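You operate a simulated robot arm through the tools that you are given. There is no shell and no other tool.

You are at the controls of a simulated robot arm. One attempt, no reset.

## Task
Replace the old job on the orange memory card with job 2.
Fine: clear it, then write; put the card back; leave the laptop on.

The check looks at the end state, three seconds after you hand in, the way a careful person would. Anything else that was tipped, shoved, dropped, spilled or broken makes it a failure.

## Robot
A 6-joint arm with a two-finger parallel gripper, fixed in place. Base frame: the origin is at the foot of the arm, x ahead of it, y to its left, z up; the work surface is at about z = 758. Readings come in mm, rad, newtons and seconds.
With the tool pointing down near the work surface it reaches from about 400 to 920 mm from the base axis. Its first joint turns from -2.007 to 2.007 rad. Payload 3.43 kg.
The tool frame sits at the grasp point between the pads (the TCP): z along the fingers, y along the line on which they close. The tips reach 34 mm beyond it. Largest opening 128 mm; finger width 24, thickness 12; the body of the gripper, 48 by 130 mm, starts 96 mm behind the TCP.
Orientation is that of the tool frame in the base frame, as a unit quaternion [x, y, z, w]. With the fingers straight down and closing along the base's y, the tool's x points along the base's -x, its y along +y and its z along -z.

## Interface
- The arm moves only by the tool servo_tool. Its argument "steps" is a list of rows, each an object of numbers (a shift or turn left out is 0, a gripper value left out holds the last): "rx", "ry", "rz": the turn, a rotation vector about the tool's x, y, z in units of 5 degrees (1.0 is 5 degrees); "x", "y", "z": the shift along the tool's x, y, z in units of 50 mm (1.0 is 50 mm); "jaw": the closure in counts, from 0 (fully open) to 255 (shut). In form: [{"rx": .., "ry": .., "rz": .., "x": .., "y": .., "z": .., "jaw": ..}, ...]. A call has 1 to 20 rows; each row shifts and turns the commanded pose from where the row before left it, along the tool's axes as they then stand. A call with a number of a shift or a turn outside -1 to 1 is refused whole. Each row takes 0.2 s and may step no farther than 50 mm and 0.15 rad from the row before; otherwise, or with a gripper value out of range, the whole call is refused. A pose out of reach is approached as far as the arm can. The call stops where the force on the tool passes 40 N (or 10 N more than at its start, if that is more) or the arm is blocked; 0.2 s more then pass. Each finger travels about 108 mm/s and halts on what it meets, pressing with about 34 N; the grip force reading is that of the motor and also rises with nothing between the fingers. The clock runs only during rows and for 0.2 s after the last one: add rows that do not move to give the fingers time. It gives the time, the measured TCP pose, the force on the tool (base axes), the opening and the grip force at its end, in the units of the frame above (readings bear some noise), with the torque about the TCP (base axes, N m) and any sound that the robot's microphone picked up.
- Cameras (640 x 400 px; columns grow to the right, rows downward): "scene" is fixed at [48.9, -499.5, 1473.3]; the picture's right is [0.95, -0.31, 0.00], its down [-0.14, -0.44, -0.89] and it looks along [0.27, 0.84, -0.46] (base axes); focal length 310 px, centre (320, 200). "wrist" rides on the gripper at [76, -11, -160] in the tool frame; the picture's right is [0.15, 0.99, 0.00], its down [-0.88, 0.13, -0.46] and it looks along [-0.45, 0.07, 0.89] (tool axes); focal length 234 px, centre (320, 200). There is no depth. A picture from a camera that has moved, and an enlarged one, comes with that camera's place and axes in the base frame and with its lens.
- get_image(camera): a new picture of that camera. The clock stands still meanwhile.
- slide_trunk(by): slides the trunk up (or, below 0, down) by that many mm; the arm rides with it, the base frame stays. It gives what a move gives, with no picture.
- enlarge(camera, box): a new picture of the part [left, top, right, bottom] of that camera's present view, enlarged. The clock stands still meanwhile.
- hand_in(): hands the job in; it is judged then, once.

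Places have to be worked out from the pictures, the camera data and where the tool is seen. Open the gripper and draw the arm clear of the work before you hand the job in, unless the task says otherwise.

The tools are called as name(argument=value, ...) on one line, values as JSON. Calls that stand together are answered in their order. servo_tool: Moves the arm, as the interface text tells. Its arguments: {"type":"object","properties":{"steps":{"type":"array","items":{"type":"object","properties":{"rx":{"type":"number"},"ry":{"type":"number"},"rz":{"type":"number"},"x":{"type":"number"},"y":{"type":"number"},"z":{"type":"number"},"jaw":{"type":"number"}}}}},"required":["steps"]} The other tools are called the same way: slide_trunk (by) slides the trunk up or down; get_image (camera) takes a picture; enlarge (camera, box) takes an enlarged picture of a part of a camera's view; hand_in () hands the job in.

At the start:

```text
time: 0.0
eef_pos: [450.7, 439.0, 1004.1]
ee_rot: [0.0, 1.0, 0.0, 0.001]
force: [-0.4, 0.3, 0.4]
ft_torque: [0.0, 0.0, -0.02]
width: 127.9
finger_force: 0.0
trunk travel left (down, up): [-500.0, 290.0]
```

scene: 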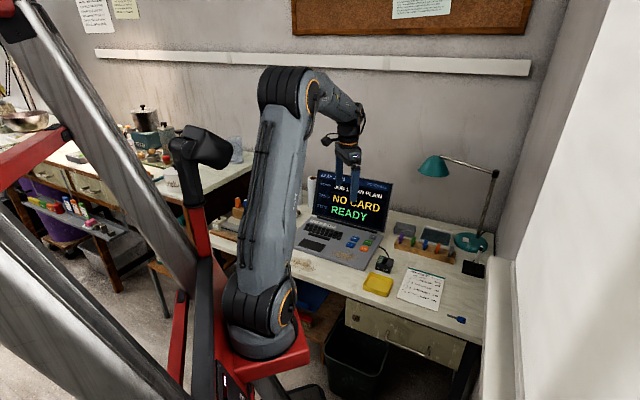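
wrist: 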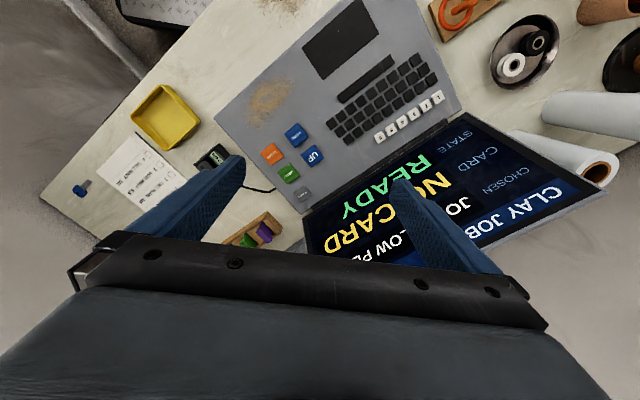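

I'll start by looking closely at the desk: laptop, buttons, card reader, card holder and note.

enlarge(camera="scene", box=[290, 160, 400, 270])

enlarge(camera="scene", box=[350, 210, 480, 330])

enlarge(camera="wrist", box=[60, 60, 320, 250])

enlarge(camera="wrist", box=[300, 80, 620, 280])

```text
3.64 times, centred on (345, 215) of scene
camera zoom: at [48.9, -499.5, 1473.3], right [0.95, -0.31, 0.0], down [-0.14, -0.44, -0.89], along [0.27, 0.84, -0.46], focal length 1126 px, centre (229, 146)
```

zoom: 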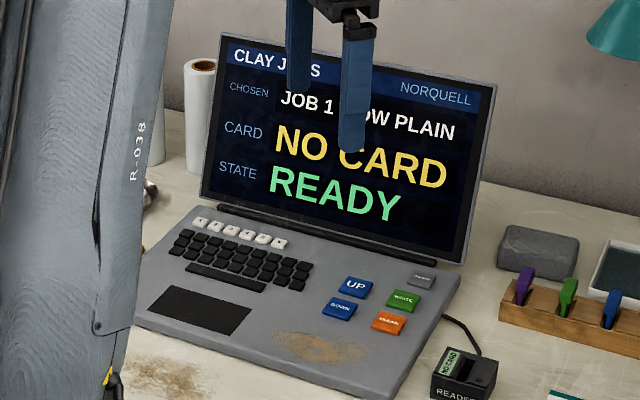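

```text
3.33 times, centred on (415, 270) of scene
camera zoom: at [48.9, -499.5, 1473.3], right [0.95, -0.31, 0.0], down [-0.14, -0.44, -0.89], along [0.27, 0.84, -0.46], focal length 1032 px, centre (3, -33)
```

zoom: 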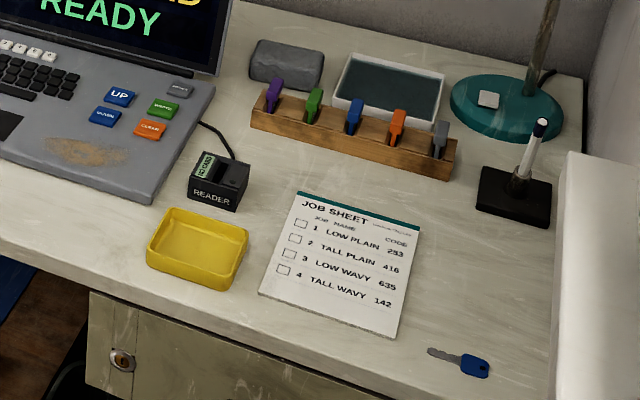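

```text
2.11 times, centred on (190, 155) of wrist
camera zoom: at [374.6, 428.7, 1165.5], right [-0.15, 0.99, 0.0], down [0.88, 0.13, 0.46], along [0.45, 0.07, -0.89], focal length 493 px, centre (594, 295)
```

zoom: 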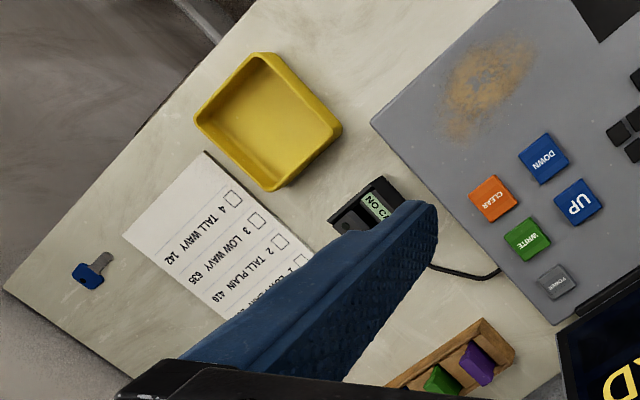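

```text
2.00 times, centred on (460, 180) of wrist
camera zoom: at [374.6, 428.7, 1165.5], right [-0.15, 0.99, 0.0], down [0.88, 0.13, 0.46], along [0.45, 0.07, -0.89], focal length 468 px, centre (40, 240)
```

zoom: 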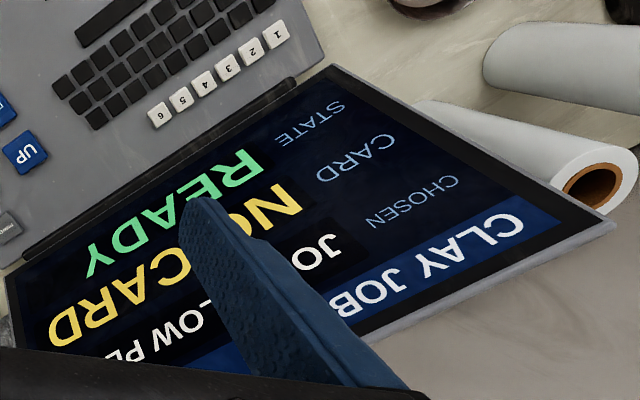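

Next I read the wall notes, the job sheet, the rack and the reader in more detail.

enlarge(camera="scene", box=[385, 260, 455, 320])

enlarge(camera="scene", box=[395, 225, 465, 285])

enlarge(camera="scene", box=[360, 240, 410, 280])

enlarge(camera="scene", box=[380, 0, 460, 30])

enlarge(camera="scene", box=[70, 0, 150, 40])

enlarge(camera="scene", box=[335, 225, 385, 260])

```text
6.67 times, centred on (420, 290) of scene
camera zoom: at [48.9, -499.5, 1473.3], right [0.95, -0.31, 0.0], down [-0.14, -0.44, -0.89], along [0.27, 0.84, -0.46], focal length 2064 px, centre (-347, -400)
```

zoom: 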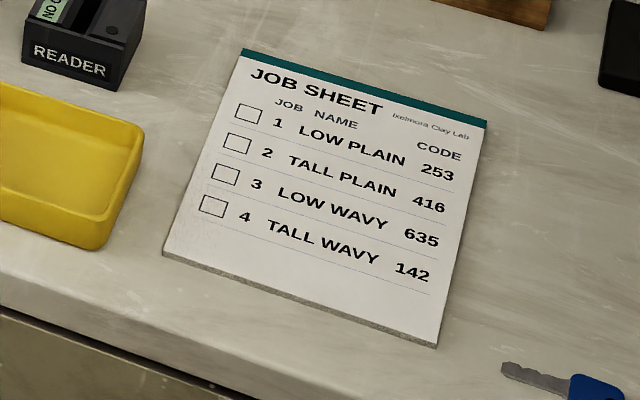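

```text
6.67 times, centred on (430, 255) of scene
camera zoom: at [48.9, -499.5, 1473.3], right [0.95, -0.31, 0.0], down [-0.14, -0.44, -0.89], along [0.27, 0.84, -0.46], focal length 2064 px, centre (-413, -167)
```

zoom: 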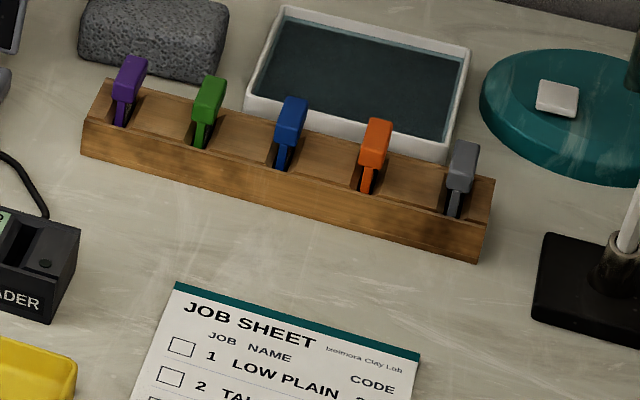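

```text
10.00 times, centred on (385, 260) of scene
camera zoom: at [48.9, -499.5, 1473.3], right [0.95, -0.31, 0.0], down [-0.14, -0.44, -0.89], along [0.27, 0.84, -0.46], focal length 3096 px, centre (-330, -400)
```

zoom: 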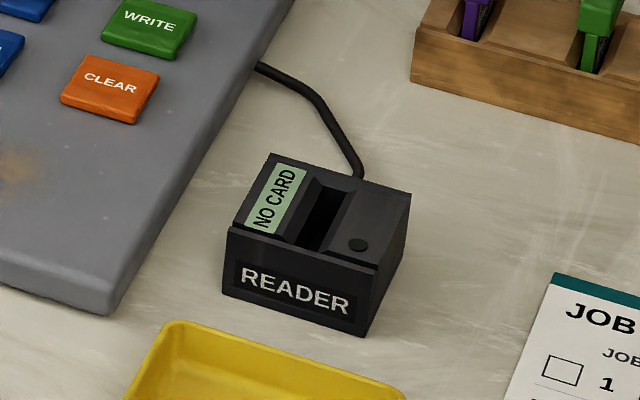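

```text
8.00 times, centred on (420, 15) of scene
camera zoom: at [48.9, -499.5, 1473.3], right [0.95, -0.31, 0.0], down [-0.14, -0.44, -0.89], along [0.27, 0.84, -0.46], focal length 2476 px, centre (-480, 1680)
```

zoom: 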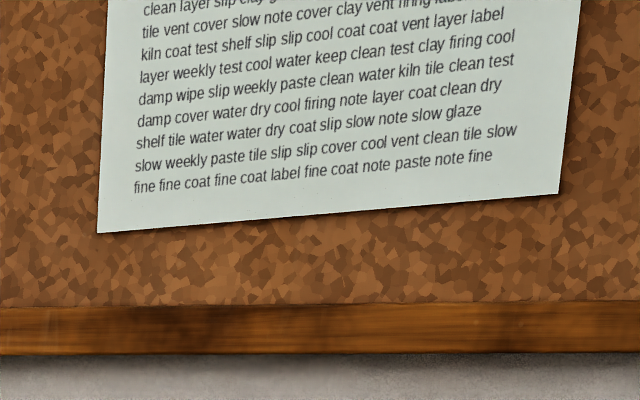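

```text
8.00 times, centred on (110, 20) of scene
camera zoom: at [48.9, -499.5, 1473.3], right [0.95, -0.31, 0.0], down [-0.14, -0.44, -0.89], along [0.27, 0.84, -0.46], focal length 2476 px, centre (2000, 1640)
```

zoom: 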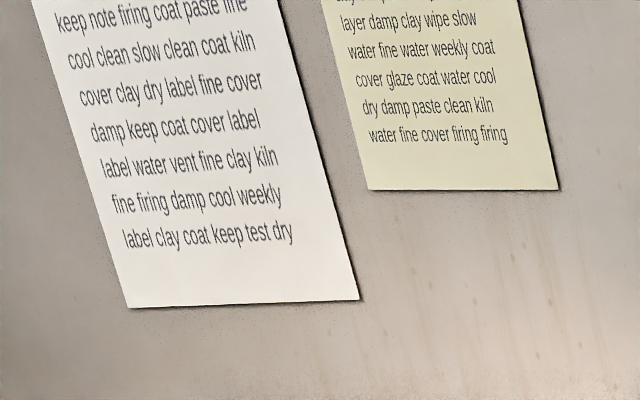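

```text
11.43 times, centred on (360, 242) of scene
camera zoom: at [48.9, -499.5, 1473.3], right [0.95, -0.31, 0.0], down [-0.14, -0.44, -0.89], along [0.27, 0.84, -0.46], focal length 3538 px, centre (-137, -286)
```

zoom: 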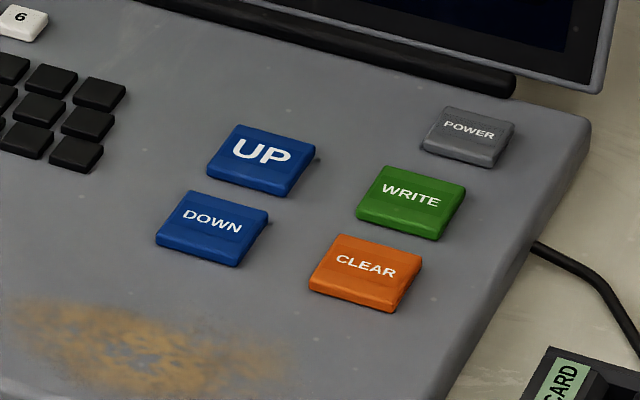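

The desk is turned about 45°, with the card slots running across the rack. I raise the tool a little and turn it -45° about its axis to line the jaws up with the rack, then look again.

servo_tool(steps=[{"z": -1}, {"z": -0.5}, {"rz": -1}, {"rz": -1}, {"rz": -1}, {"rz": -1}, {"rz": -1}, {"rz": -1}, {"rz": -1}, {"rz": -1}, {"rz": -1}, {}])

```text
time: 2.6
eef_pos: [450.9, 438.8, 1079.4]
ee_rot: [-0.383, 0.924, 0.0, 0.0]
force: [0.2, -0.1, -0.2]
ft_torque: [-0.04, -0.02, 0.02]
width: 128.0
finger_force: 0.0
trunk travel left (down, up): [-500.0, 290.0]
```

Orientation is as wanted. I move at height to about (560, 200), so the wrist camera looks over the reader and the rack.

servo_tool(steps=[{"x": 0.31, "y": -0.82}, {"x": 0.31, "y": -0.82}, {"x": 0.31, "y": -0.82}, {"x": 0.31, "y": -0.82}, {"x": 0.31, "y": -0.82}, {"x": 0.31, "y": -0.82}, {}])

get_image(camera="wrist")

get_image(camera="scene")

```text
time: 4.2
eef_pos: [562.2, 196.8, 1078.6]
ee_rot: [-0.383, 0.924, 0.0, 0.001]
force: [-0.2, -0.2, -0.4]
ft_torque: [-0.02, 0.0, 0.03]
width: 127.9
finger_force: 0.1
trunk travel left (down, up): [-500.0, 290.0]
```

```text
taken
camera wrist: at [516.6, 137.0, 1240.4], right [-0.8, 0.6, 0.0], down [0.53, 0.72, 0.46], along [0.27, 0.37, -0.89], focal length 234 px, centre (320, 200)
```

wrist: 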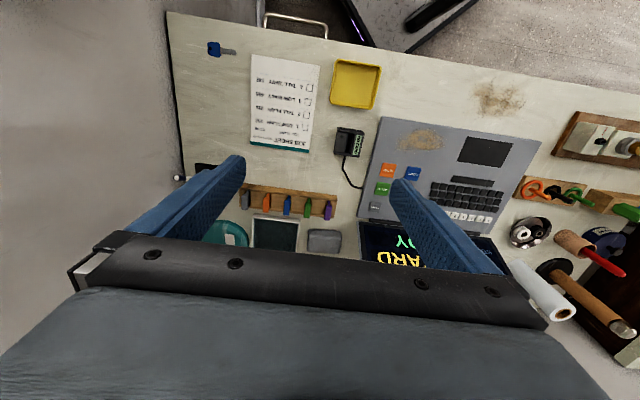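

```text
taken
```

scene: 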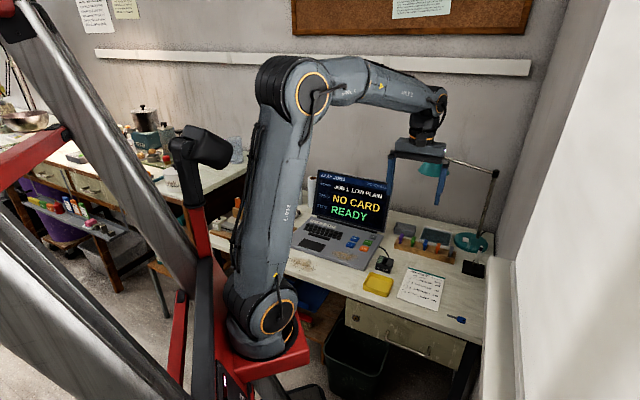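

The lamp head may overhang the rack, so I want its position before I go near. I zoom in on it and on the rack from the wrist camera.

enlarge(camera="scene", box=[370, 120, 520, 290])

enlarge(camera="wrist", box=[170, 130, 370, 260])

enlarge(camera="wrist", box=[310, 40, 520, 230])

```text
2.35 times, centred on (445, 205) of scene
camera zoom: at [48.9, -499.5, 1473.3], right [0.95, -0.31, 0.0], down [-0.14, -0.44, -0.89], along [0.27, 0.84, -0.46], focal length 728 px, centre (26, 188)
```

zoom: 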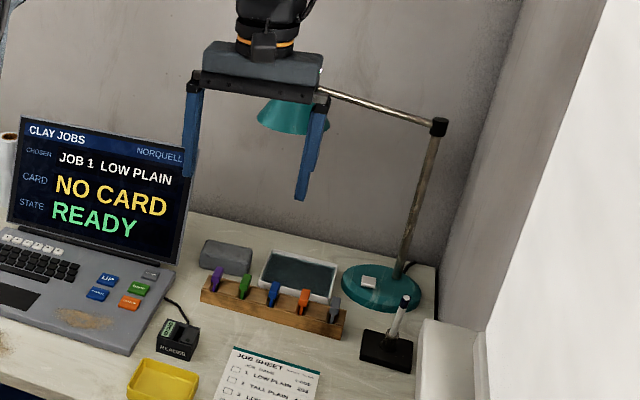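

```text
3.08 times, centred on (270, 195) of wrist
camera zoom: at [516.6, 137.0, 1240.4], right [-0.8, 0.6, 0.0], down [0.53, 0.72, 0.46], along [0.27, 0.37, -0.89], focal length 720 px, centre (474, 215)
```

zoom: 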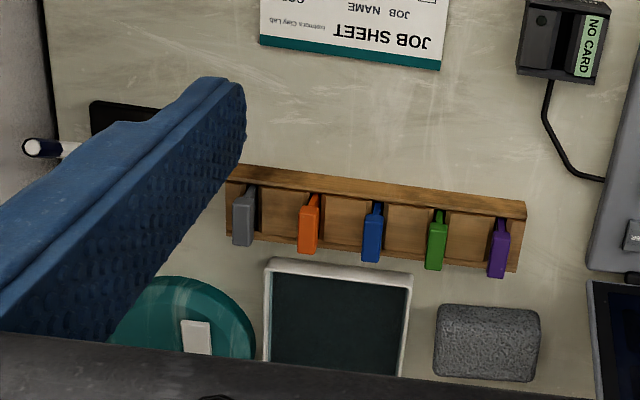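

```text
2.11 times, centred on (415, 135) of wrist
camera zoom: at [516.6, 137.0, 1240.4], right [-0.8, 0.6, 0.0], down [0.53, 0.72, 0.46], along [0.27, 0.37, -0.89], focal length 493 px, centre (120, 337)
```

zoom: 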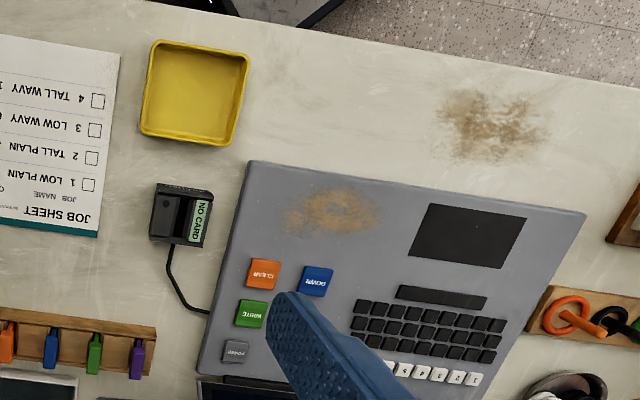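

I tilt the tool up about its closing axis in free space so that the wrist camera can see the lamp head, to triangulate it.

servo_tool(steps=[{"ry": -1}, {"ry": -1}, {"ry": -1}, {"ry": -1}, {"ry": -1}, {"ry": -1}, {"ry": -1}, {"ry": -1}, {}])

get_image(camera="wrist")

```text
time: 6.2
eef_pos: [559.3, 200.1, 1079.0]
ee_rot: [-0.359, 0.868, 0.13, 0.316]
force: [-0.5, 0.6, -0.4]
ft_torque: [-0.01, 0.0, 0.04]
width: 128.0
finger_force: 0.0
trunk travel left (down, up): [-500.0, 290.0]
```

```text
taken
camera wrist: at [452.4, 78.9, 1154.0], right [-0.78, 0.62, -0.09], down [0.18, 0.36, 0.92], along [0.6, 0.7, -0.39], focal length 234 px, centre (320, 200)
```

wrist: 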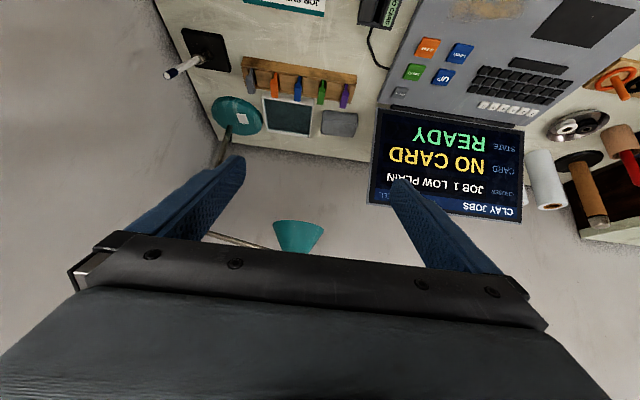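

Triangulating from both cameras puts the lamp head near (816, 441, 1034), clear of the rack, and the orange card near (742, 249). I level the tool again and move above the orange card at z ≈ 930 for a close look.

servo_tool(steps=[{"ry": 1}, {"ry": 1}, {"ry": 1}, {"ry": 1}, {"ry": 1}, {"ry": 1}, {"ry": 1}, {"ry": 1}, {"x": -0.82, "y": -0.474}, {"x": -0.82, "y": -0.474}, {"x": -0.82, "y": -0.474}, {"x": -0.82, "y": -0.474}, {"z": 0.75}, {"z": 0.75}, {"z": 0.75}, {"z": 0.75}, {}])

get_image(camera="wrist")

get_image(camera="scene")

```text
time: 9.8
eef_pos: [742.2, 247.0, 927.0]
ee_rot: [-0.383, 0.924, 0.0, 0.0]
force: [0.1, -0.3, 0.1]
ft_torque: [0.0, -0.03, 0.02]
width: 128.1
finger_force: 0.0
trunk travel left (down, up): [-500.0, 290.0]
```

```text
taken
camera wrist: at [696.2, 186.3, 1090.2], right [-0.8, 0.6, 0.0], down [0.53, 0.71, 0.46], along [0.27, 0.37, -0.89], focal length 234 px, centre (320, 200)
```

wrist: 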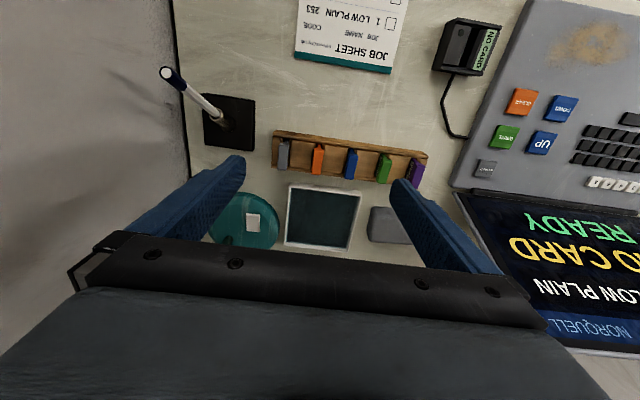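

```text
taken
```

scene: 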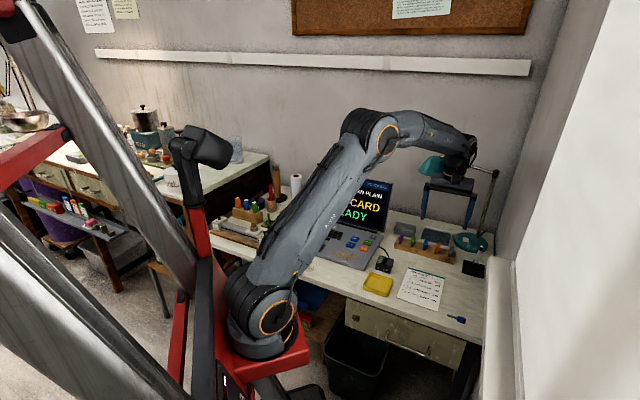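

The rack is well in view between the fingers. I zoom in to measure the orange card and the rack's direction.

enlarge(camera="wrist", box=[260, 115, 440, 205])

enlarge(camera="wrist", box=[290, 130, 350, 185])

enlarge(camera="wrist", box=[420, 0, 520, 80])

```text
3.56 times, centred on (350, 160) of wrist
camera zoom: at [696.2, 186.3, 1090.2], right [-0.8, 0.6, 0.0], down [0.53, 0.71, 0.46], along [0.27, 0.37, -0.89], focal length 833 px, centre (213, 342)
```

zoom: 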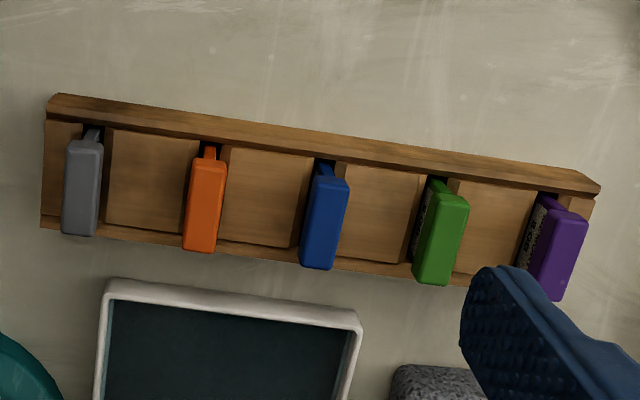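

```text
7.27 times, centred on (320, 158) of wrist
camera zoom: at [696.2, 186.3, 1090.2], right [-0.8, 0.6, 0.0], down [0.53, 0.71, 0.46], along [0.27, 0.37, -0.89], focal length 1703 px, centre (320, 509)
```

zoom: 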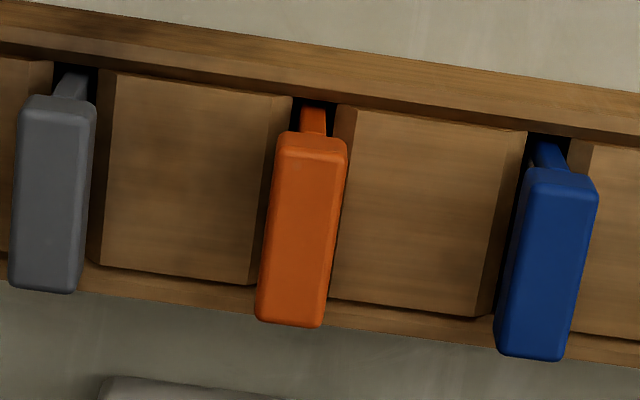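

```text
5.00 times, centred on (470, 40) of wrist
camera zoom: at [696.2, 186.3, 1090.2], right [-0.8, 0.6, 0.0], down [0.53, 0.71, 0.46], along [0.27, 0.37, -0.89], focal length 1171 px, centre (-430, 1000)
```

zoom: 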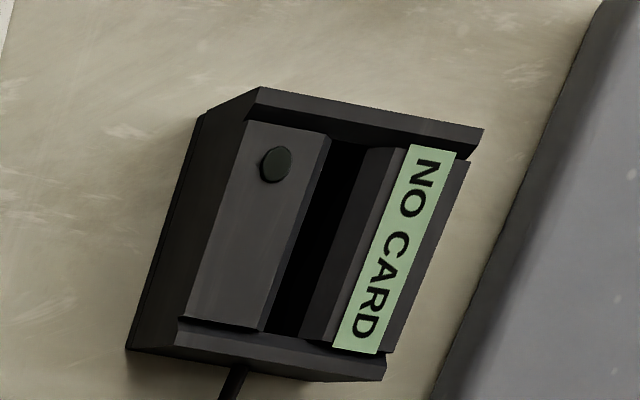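

Now I zoom the fixed camera on the rack and the reader to triangulate their heights.

enlarge(camera="scene", box=[415, 230, 455, 265])

enlarge(camera="scene", box=[390, 225, 430, 260])

enlarge(camera="scene", box=[370, 245, 405, 280])

```text
11.43 times, centred on (435, 248) of scene
camera zoom: at [48.9, -499.5, 1473.3], right [0.95, -0.31, 0.0], down [-0.14, -0.44, -0.89], along [0.27, 0.84, -0.46], focal length 3538 px, centre (-994, -343)
```

zoom: 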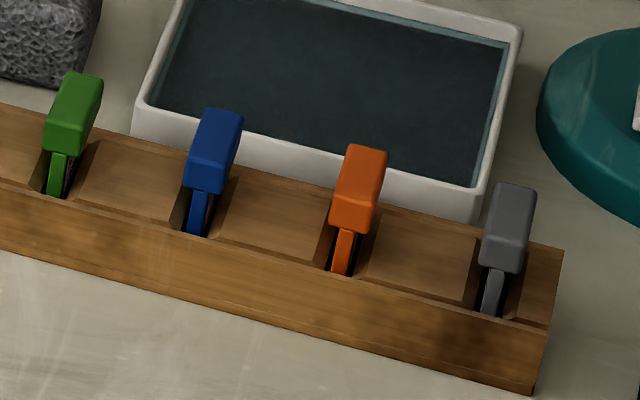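

```text
11.43 times, centred on (410, 242) of scene
camera zoom: at [48.9, -499.5, 1473.3], right [0.95, -0.31, 0.0], down [-0.14, -0.44, -0.89], along [0.27, 0.84, -0.46], focal length 3538 px, centre (-709, -286)
```

zoom: 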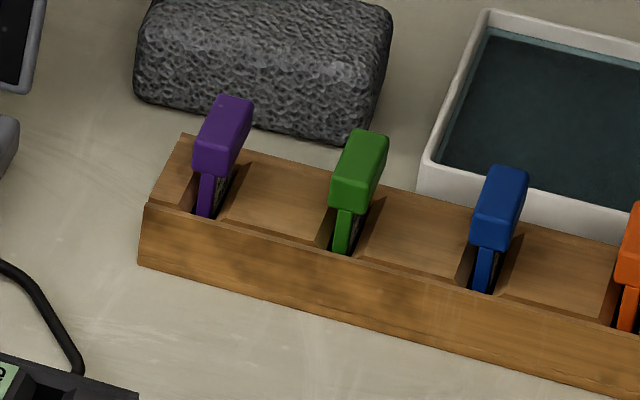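

```text
11.43 times, centred on (388, 262) of scene
camera zoom: at [48.9, -499.5, 1473.3], right [0.95, -0.31, 0.0], down [-0.14, -0.44, -0.89], along [0.27, 0.84, -0.46], focal length 3538 px, centre (-451, -514)
```

zoom: 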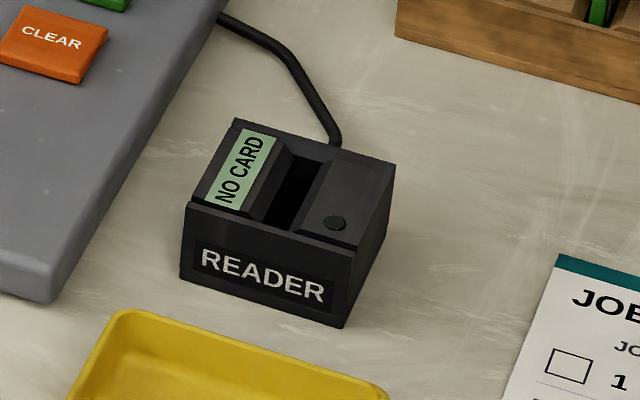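

Measurements: orange handle top centre ≈ (756, 262, 796), 12 mm thick and about 32 mm long along the 45° direction. I narrow the jaws to about 36 mm, shift 20 mm forward, go down to TCP z ≈ 850 and check alignment.

servo_tool(steps=[{"jaw": 183}, {"x": -0.404}, {}, {"z": 0.8}, {"z": 0.79}, {}])

get_image(camera="wrist")

enlarge(camera="scene", box=[390, 140, 500, 280])

```text
time: 11.2
eef_pos: [755.1, 264.1, 846.9]
ee_rot: [-0.382, 0.924, 0.0, 0.0]
force: [0.0, -0.2, 0.5]
ft_torque: [0.0, -0.02, 0.0]
width: 36.1
finger_force: 0.0
trunk travel left (down, up): [-500.0, 290.0]
```

```text
taken
camera wrist: at [709.3, 203.3, 1008.6], right [-0.8, 0.6, 0.0], down [0.53, 0.71, 0.46], along [0.27, 0.37, -0.89], focal length 234 px, centre (320, 200)
```

wrist: 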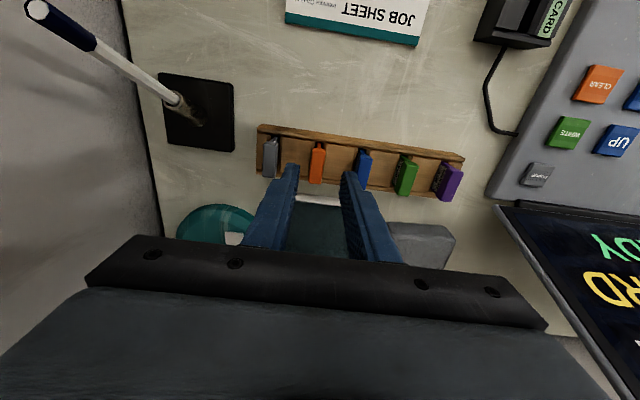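

```text
2.86 times, centred on (445, 210) of scene
camera zoom: at [48.9, -499.5, 1473.3], right [0.95, -0.31, 0.0], down [-0.14, -0.44, -0.89], along [0.27, 0.84, -0.46], focal length 884 px, centre (-37, 171)
```

zoom: 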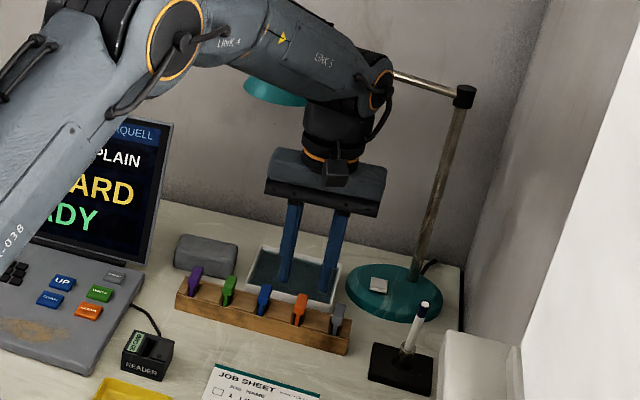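

The orange handle sits between the fingertips; I zoom in to check the centring.

enlarge(camera="wrist", box=[270, 125, 370, 205])

enlarge(camera="scene", box=[415, 215, 465, 265])

```text
5.00 times, centred on (320, 165) of wrist
camera zoom: at [709.3, 203.3, 1008.6], right [-0.8, 0.6, 0.0], down [0.53, 0.71, 0.46], along [0.27, 0.37, -0.89], focal length 1171 px, centre (320, 375)
```

zoom: 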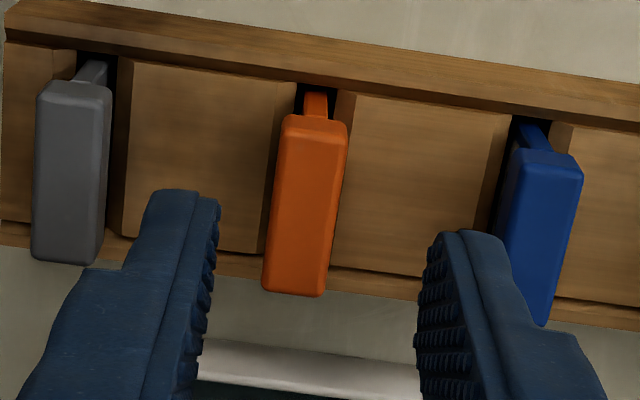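

```text
8.00 times, centred on (440, 240) of scene
camera zoom: at [48.9, -499.5, 1473.3], right [0.95, -0.31, 0.0], down [-0.14, -0.44, -0.89], along [0.27, 0.84, -0.46], focal length 2476 px, centre (-640, -120)
```

zoom: 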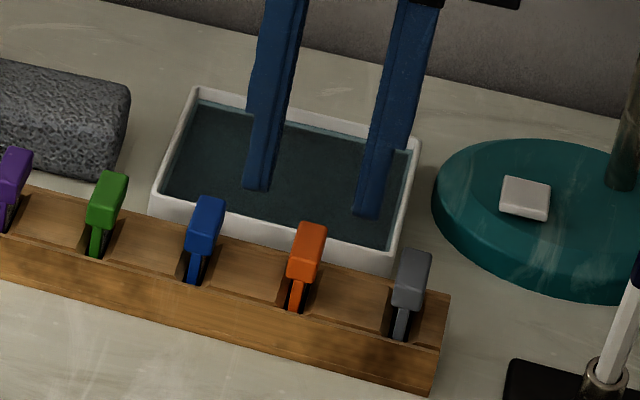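

The card sits about 3 mm toward the left finger. I correct by -3 mm along tool y and +1.5 mm along x, then check again.

servo_tool(steps=[{"y": -0.06, "x": 0.03}, {}, {}])

enlarge(camera="wrist", box=[270, 125, 370, 205])

```text
time: 12.0
eef_pos: [758.2, 261.0, 847.5]
ee_rot: [-0.383, 0.924, 0.0, -0.001]
force: [0.7, 0.0, 0.5]
ft_torque: [0.01, 0.0, 0.01]
width: 36.2
finger_force: 0.1
trunk travel left (down, up): [-500.0, 290.0]
```

```text
5.00 times, centred on (320, 165) of wrist
camera zoom: at [711.1, 200.1, 1009.0], right [-0.8, 0.6, 0.0], down [0.53, 0.71, 0.46], along [0.27, 0.37, -0.89], focal length 1171 px, centre (320, 375)
```

zoom: 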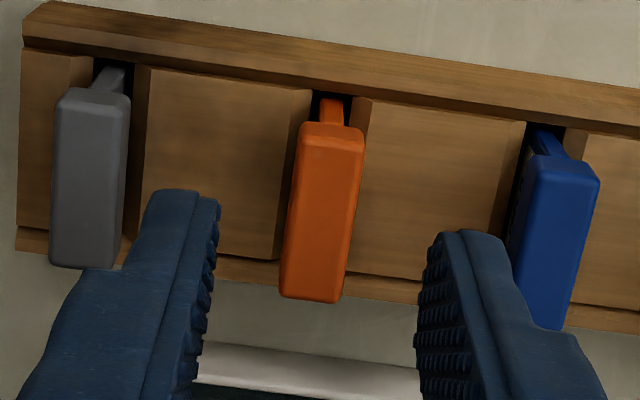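

Centred now to within about 1 mm. I narrow the jaws to about 30 mm and lower 30 mm, so that the tips flank the handle just above the rack.

servo_tool(steps=[{"jaw": 195}, {"z": 0.2}, {"z": 0.2}, {"z": 0.2}, {}])

enlarge(camera="wrist", box=[270, 125, 370, 205])

enlarge(camera="scene", box=[415, 215, 465, 265])

```text
time: 13.2
eef_pos: [758.3, 260.2, 818.9]
ee_rot: [-0.382, 0.924, 0.0, 0.0]
force: [0.4, -0.6, -1.1]
ft_torque: [0.02, -0.03, 0.01]
width: 30.0
finger_force: 0.0
trunk travel left (down, up): [-500.0, 290.0]
```

```text
5.00 times, centred on (320, 165) of wrist
camera zoom: at [711.7, 199.7, 980.8], right [-0.8, 0.6, 0.0], down [0.53, 0.71, 0.46], along [0.27, 0.37, -0.89], focal length 1171 px, centre (320, 375)
```

zoom: 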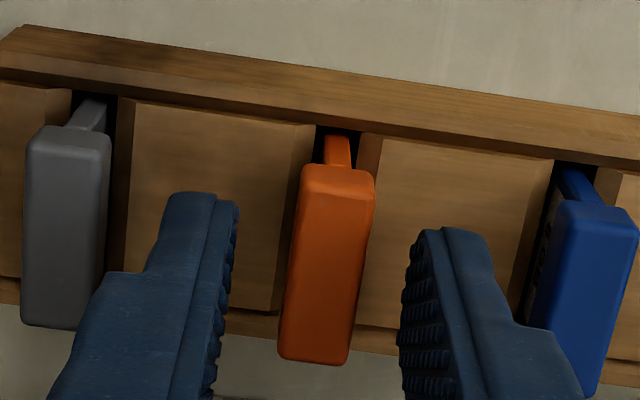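

```text
8.00 times, centred on (440, 240) of scene
camera zoom: at [48.9, -499.5, 1473.3], right [0.95, -0.31, 0.0], down [-0.14, -0.44, -0.89], along [0.27, 0.84, -0.46], focal length 2476 px, centre (-640, -120)
```

zoom: 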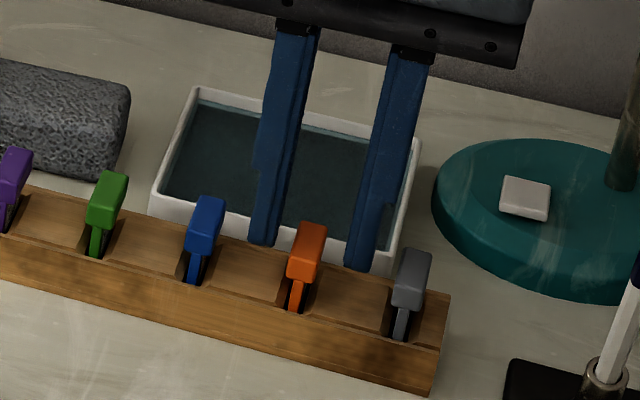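

The handle is between the tips with about 9–10 mm overlap. I shift +2.5 mm along x and 1 mm along y to centre, lower 2 mm more, then close on the handle.

servo_tool(steps=[{"x": 0.05, "y": 0.02}, {"z": 0.04}, {}, {"jaw": 225}, {"jaw": 235}, {"jaw": 245}, {}, {}])

enlarge(camera="wrist", box=[270, 125, 370, 205])

enlarge(camera="scene", box=[415, 215, 465, 265])

```text
time: 15.0
eef_pos: [755.9, 258.8, 817.3]
ee_rot: [-0.382, 0.924, 0.0, -0.001]
force: [-0.4, -0.1, 0.9]
ft_torque: [0.01, -0.01, 0.0]
width: 11.0
finger_force: 33.8
trunk travel left (down, up): [-500.0, 290.0]
```

```text
5.00 times, centred on (320, 165) of wrist
camera zoom: at [708.9, 198.1, 979.3], right [-0.8, 0.6, 0.0], down [0.53, 0.71, 0.46], along [0.27, 0.37, -0.89], focal length 1171 px, centre (320, 375)
```

zoom: 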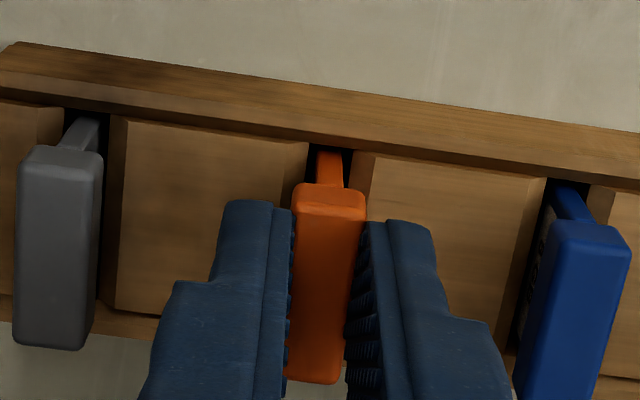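

```text
8.00 times, centred on (440, 240) of scene
camera zoom: at [48.9, -499.5, 1473.3], right [0.95, -0.31, 0.0], down [-0.14, -0.44, -0.89], along [0.27, 0.84, -0.46], focal length 2476 px, centre (-640, -120)
```

zoom: 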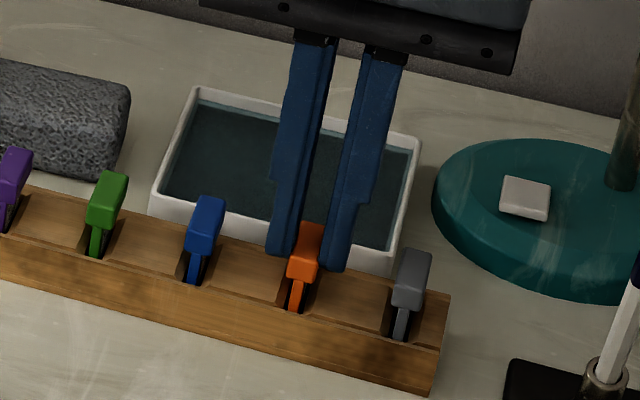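

Gripped at 11.0 mm with 34 N, no side load. I lift straight up slowly.

servo_tool(steps=[{"z": -0.2}, {"z": -0.2}, {"z": -0.2}, {"z": -0.4}, {"z": -0.5}, {"z": -0.5}, {}])

get_image(camera="wrist")

enlarge(camera="scene", box=[400, 190, 470, 260])

```text
time: 16.6
eef_pos: [755.1, 259.2, 917.1]
ee_rot: [-0.383, 0.924, 0.0, 0.0]
force: [-0.3, 0.5, 0.5]
ft_torque: [0.0, 0.0, -0.02]
width: 11.3
finger_force: 34.1
trunk travel left (down, up): [-500.0, 290.0]
```

```text
taken
camera wrist: at [708.9, 198.5, 1078.4], right [-0.8, 0.6, 0.0], down [0.53, 0.71, 0.46], along [0.27, 0.37, -0.89], focal length 234 px, centre (320, 200)
```

wrist: 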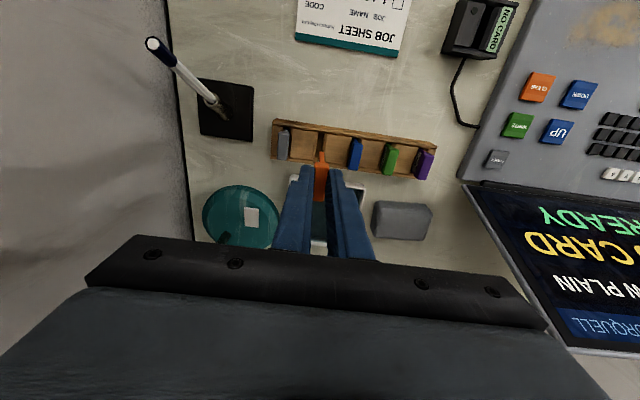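

```text
5.71 times, centred on (435, 225) of scene
camera zoom: at [48.9, -499.5, 1473.3], right [0.95, -0.31, 0.0], down [-0.14, -0.44, -0.89], along [0.27, 0.84, -0.46], focal length 1769 px, centre (-337, 57)
```

zoom: 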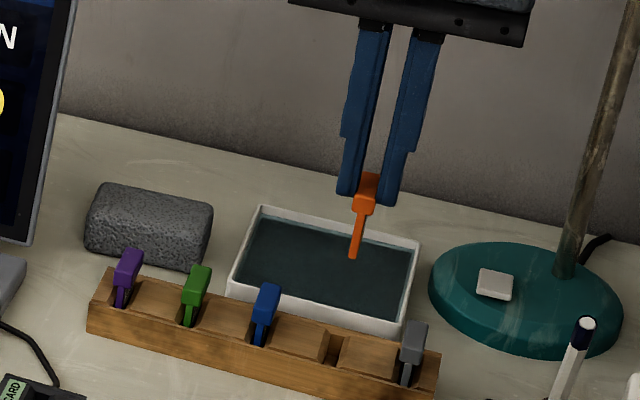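

The card is out cleanly. From the fixed camera I put the reader top at about z = 787 and its slot near (532, 249); I carry the card over there at this height for a close look.

servo_tool(steps=[{"x": 0.66, "y": 0.6}, {"x": 0.66, "y": 0.6}, {"x": 0.66, "y": 0.6}, {"x": 0.66, "y": 0.6}, {"x": 0.66, "y": 0.6}, {}, {}])

get_image(camera="wrist")

enlarge(camera="wrist", box=[270, 100, 390, 190])

enlarge(camera="scene", box=[350, 200, 420, 280])

```text
time: 18.2
eef_pos: [530.5, 247.2, 917.4]
ee_rot: [-0.382, 0.924, 0.001, 0.0]
force: [0.2, 0.4, -0.6]
ft_torque: [0.0, -0.03, 0.03]
width: 11.3
finger_force: 33.5
trunk travel left (down, up): [-500.0, 290.0]
```

```text
taken
camera wrist: at [484.7, 186.4, 1079.6], right [-0.8, 0.6, 0.0], down [0.53, 0.71, 0.46], along [0.27, 0.37, -0.89], focal length 234 px, centre (320, 200)
```

wrist: 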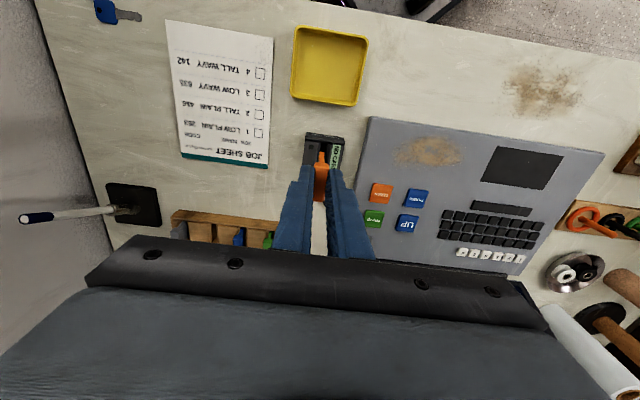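

```text
4.44 times, centred on (330, 145) of wrist
camera zoom: at [484.7, 186.4, 1079.6], right [-0.8, 0.6, 0.0], down [0.53, 0.71, 0.46], along [0.27, 0.37, -0.89], focal length 1041 px, centre (276, 444)
```

zoom: 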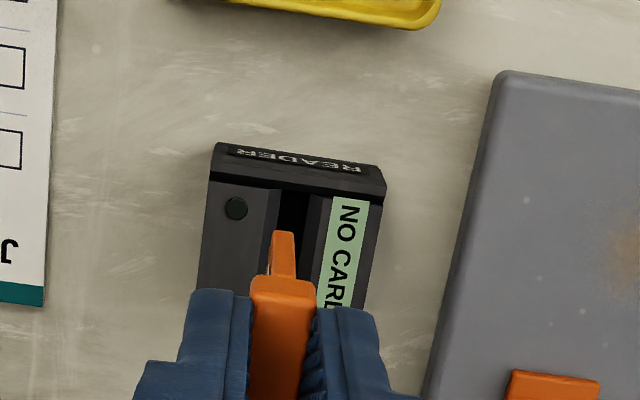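

```text
5.00 times, centred on (385, 240) of scene
camera zoom: at [48.9, -499.5, 1473.3], right [0.95, -0.31, 0.0], down [-0.14, -0.44, -0.89], along [0.27, 0.84, -0.46], focal length 1548 px, centre (-5, 0)
```

zoom: 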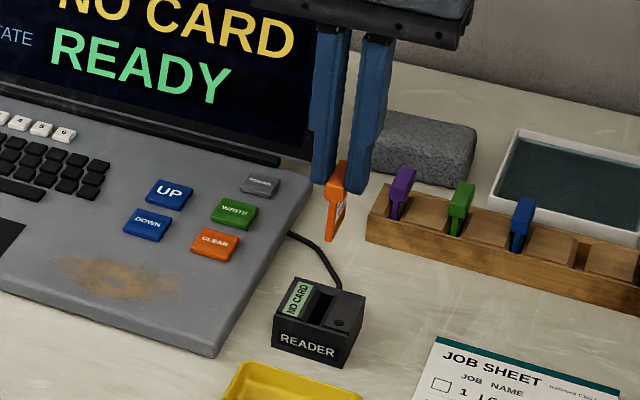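

To see the whole slot unobstructed I step 40 mm forward, which moves the reader up in the picture, clear of the card.

servo_tool(steps=[{"x": -0.8}, {}, {}])

enlarge(camera="wrist", box=[280, 80, 370, 190])

enlarge(camera="wrist", box=[295, 95, 355, 155])

enlarge(camera="scene", box=[370, 245, 405, 280])

```text
time: 19.0
eef_pos: [559.1, 274.6, 918.5]
ee_rot: [-0.382, 0.924, -0.001, 0.001]
force: [0.0, -0.7, -0.9]
ft_torque: [0.01, 0.02, 0.0]
width: 11.2
finger_force: 33.8
trunk travel left (down, up): [-500.0, 290.0]
```

```text
3.64 times, centred on (325, 135) of wrist
camera zoom: at [512.7, 214.8, 1080.8], right [-0.8, 0.6, 0.0], down [0.53, 0.71, 0.46], along [0.27, 0.37, -0.89], focal length 852 px, centre (302, 436)
```

zoom: 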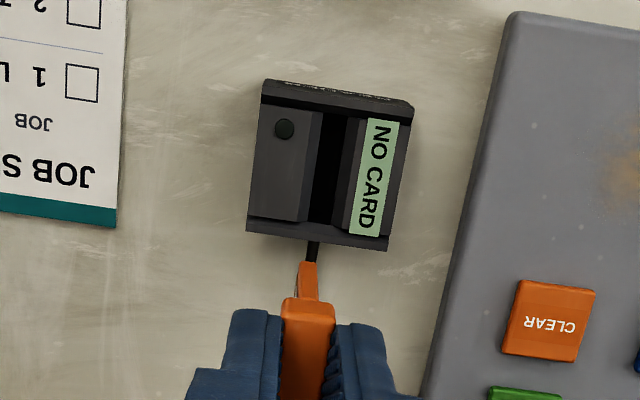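

```text
6.67 times, centred on (325, 125) of wrist
camera zoom: at [512.7, 214.8, 1080.8], right [-0.8, 0.6, 0.0], down [0.53, 0.71, 0.46], along [0.27, 0.37, -0.89], focal length 1561 px, centre (287, 700)
```

zoom: 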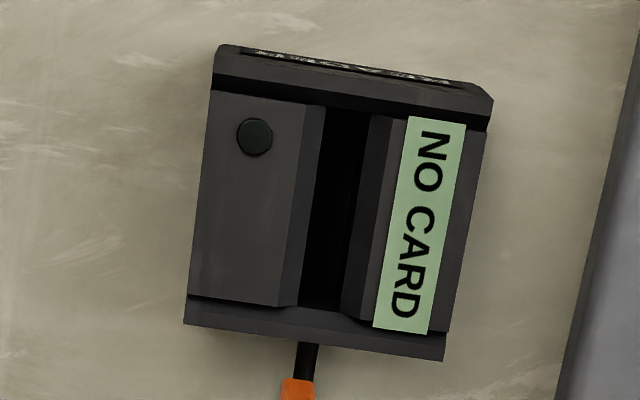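

```text
11.43 times, centred on (388, 262) of scene
camera zoom: at [48.9, -499.5, 1473.3], right [0.95, -0.31, 0.0], down [-0.14, -0.44, -0.89], along [0.27, 0.84, -0.46], focal length 3538 px, centre (-451, -514)
```

zoom: 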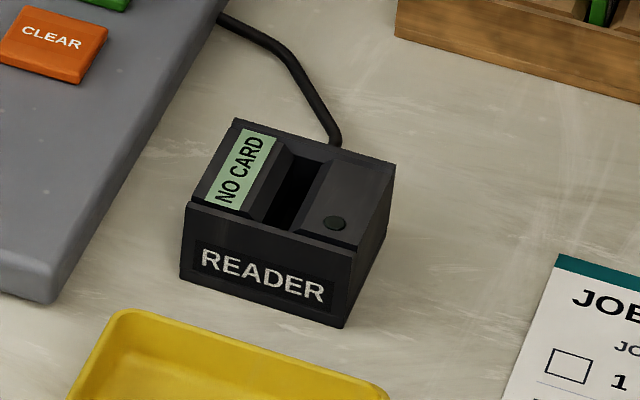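

Cross-checking the three views, the desk is really at about z ≈ 748, and the reader slot's throat at about (538, 263, 769), with a yaw of about 46°. I move over it, turn -0.75°, and descend so that the card's lower end is still about 25 mm above the reader.

servo_tool(steps=[{"rz": -0.15}, {"x": 0.47, "y": 0.116}, {}, {"z": 0.52}, {"z": 0.52}, {}, {}])

enlarge(camera="wrist", box=[275, 115, 365, 185])

enlarge(camera="scene", box=[365, 230, 405, 280])

```text
time: 20.6
eef_pos: [543.6, 263.2, 868.9]
ee_rot: [-0.389, 0.921, 0.001, -0.001]
force: [0.2, -0.1, 0.3]
ft_torque: [0.03, -0.01, 0.0]
width: 11.3
finger_force: 33.9
trunk travel left (down, up): [-500.0, 290.0]
```

```text
5.71 times, centred on (320, 150) of wrist
camera zoom: at [497.6, 201.6, 1030.4], right [-0.81, 0.59, 0.0], down [0.52, 0.72, 0.46], along [0.27, 0.37, -0.89], focal length 1338 px, centre (320, 486)
```

zoom: 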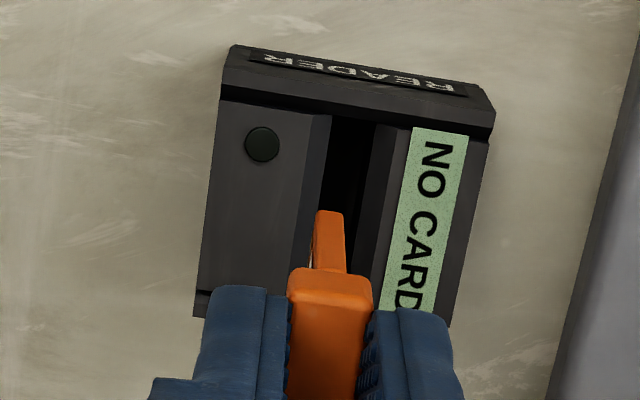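

```text
8.00 times, centred on (385, 255) of scene
camera zoom: at [48.9, -499.5, 1473.3], right [0.95, -0.31, 0.0], down [-0.14, -0.44, -0.89], along [0.27, 0.84, -0.46], focal length 2476 px, centre (-200, -240)
```

zoom: 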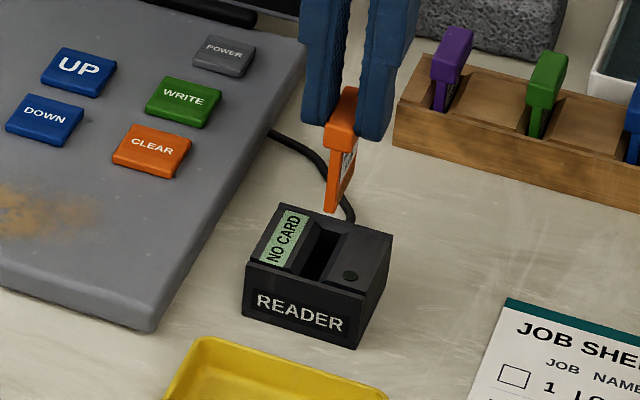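

The blade's lower end is about 3.4 mm off the slot line (tool y) and needs about 3.5 mm toward the front. I correct both and let it settle.

servo_tool(steps=[{"x": 0.07, "y": 0.068}, {}, {}, {}])

enlarge(camera="wrist", box=[275, 115, 365, 185])

enlarge(camera="scene", box=[365, 230, 405, 280])

```text
time: 21.6
eef_pos: [536.8, 262.2, 869.2]
ee_rot: [-0.389, 0.921, 0.0, 0.0]
force: [0.3, 0.3, 0.1]
ft_torque: [0.01, 0.02, 0.01]
width: 11.3
finger_force: 34.0
trunk travel left (down, up): [-500.0, 290.0]
```

```text
5.71 times, centred on (320, 150) of wrist
camera zoom: at [491.7, 201.5, 1030.5], right [-0.81, 0.59, 0.0], down [0.52, 0.72, 0.46], along [0.27, 0.37, -0.89], focal length 1338 px, centre (320, 486)
```

zoom: 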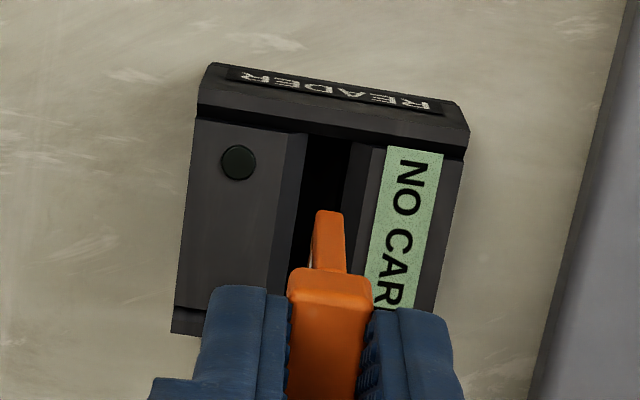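

```text
8.00 times, centred on (385, 255) of scene
camera zoom: at [48.9, -499.5, 1473.3], right [0.95, -0.31, 0.0], down [-0.14, -0.44, -0.89], along [0.27, 0.84, -0.46], focal length 2476 px, centre (-200, -240)
```

zoom: 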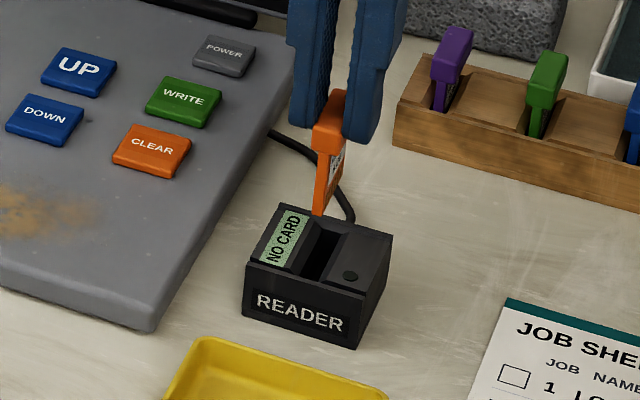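

The blade now looks nearly in line. I zoom the fixed camera in more to verify the lateral alignment over the slot.

enlarge(camera="scene", box=[375, 240, 400, 275])

enlarge(camera="wrist", box=[295, 125, 345, 165])

```text
11.43 times, centred on (388, 258) of scene
camera zoom: at [48.9, -499.5, 1473.3], right [0.95, -0.31, 0.0], down [-0.14, -0.44, -0.89], along [0.27, 0.84, -0.46], focal length 3538 px, centre (-451, -457)
```

zoom: 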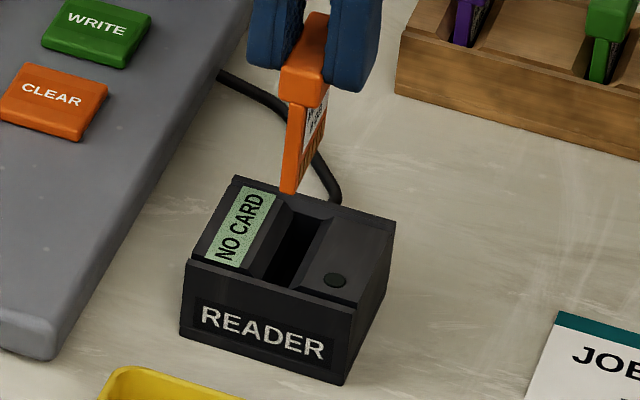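

```text
10.00 times, centred on (320, 145) of wrist
camera zoom: at [491.7, 201.5, 1030.5], right [-0.81, 0.59, 0.0], down [0.52, 0.72, 0.46], along [0.27, 0.37, -0.89], focal length 2342 px, centre (320, 750)
```

zoom: 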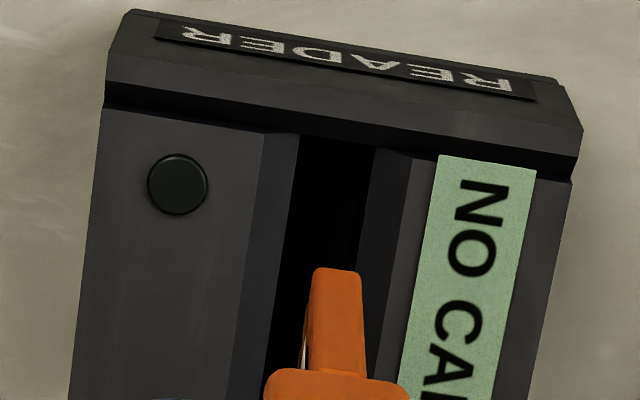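

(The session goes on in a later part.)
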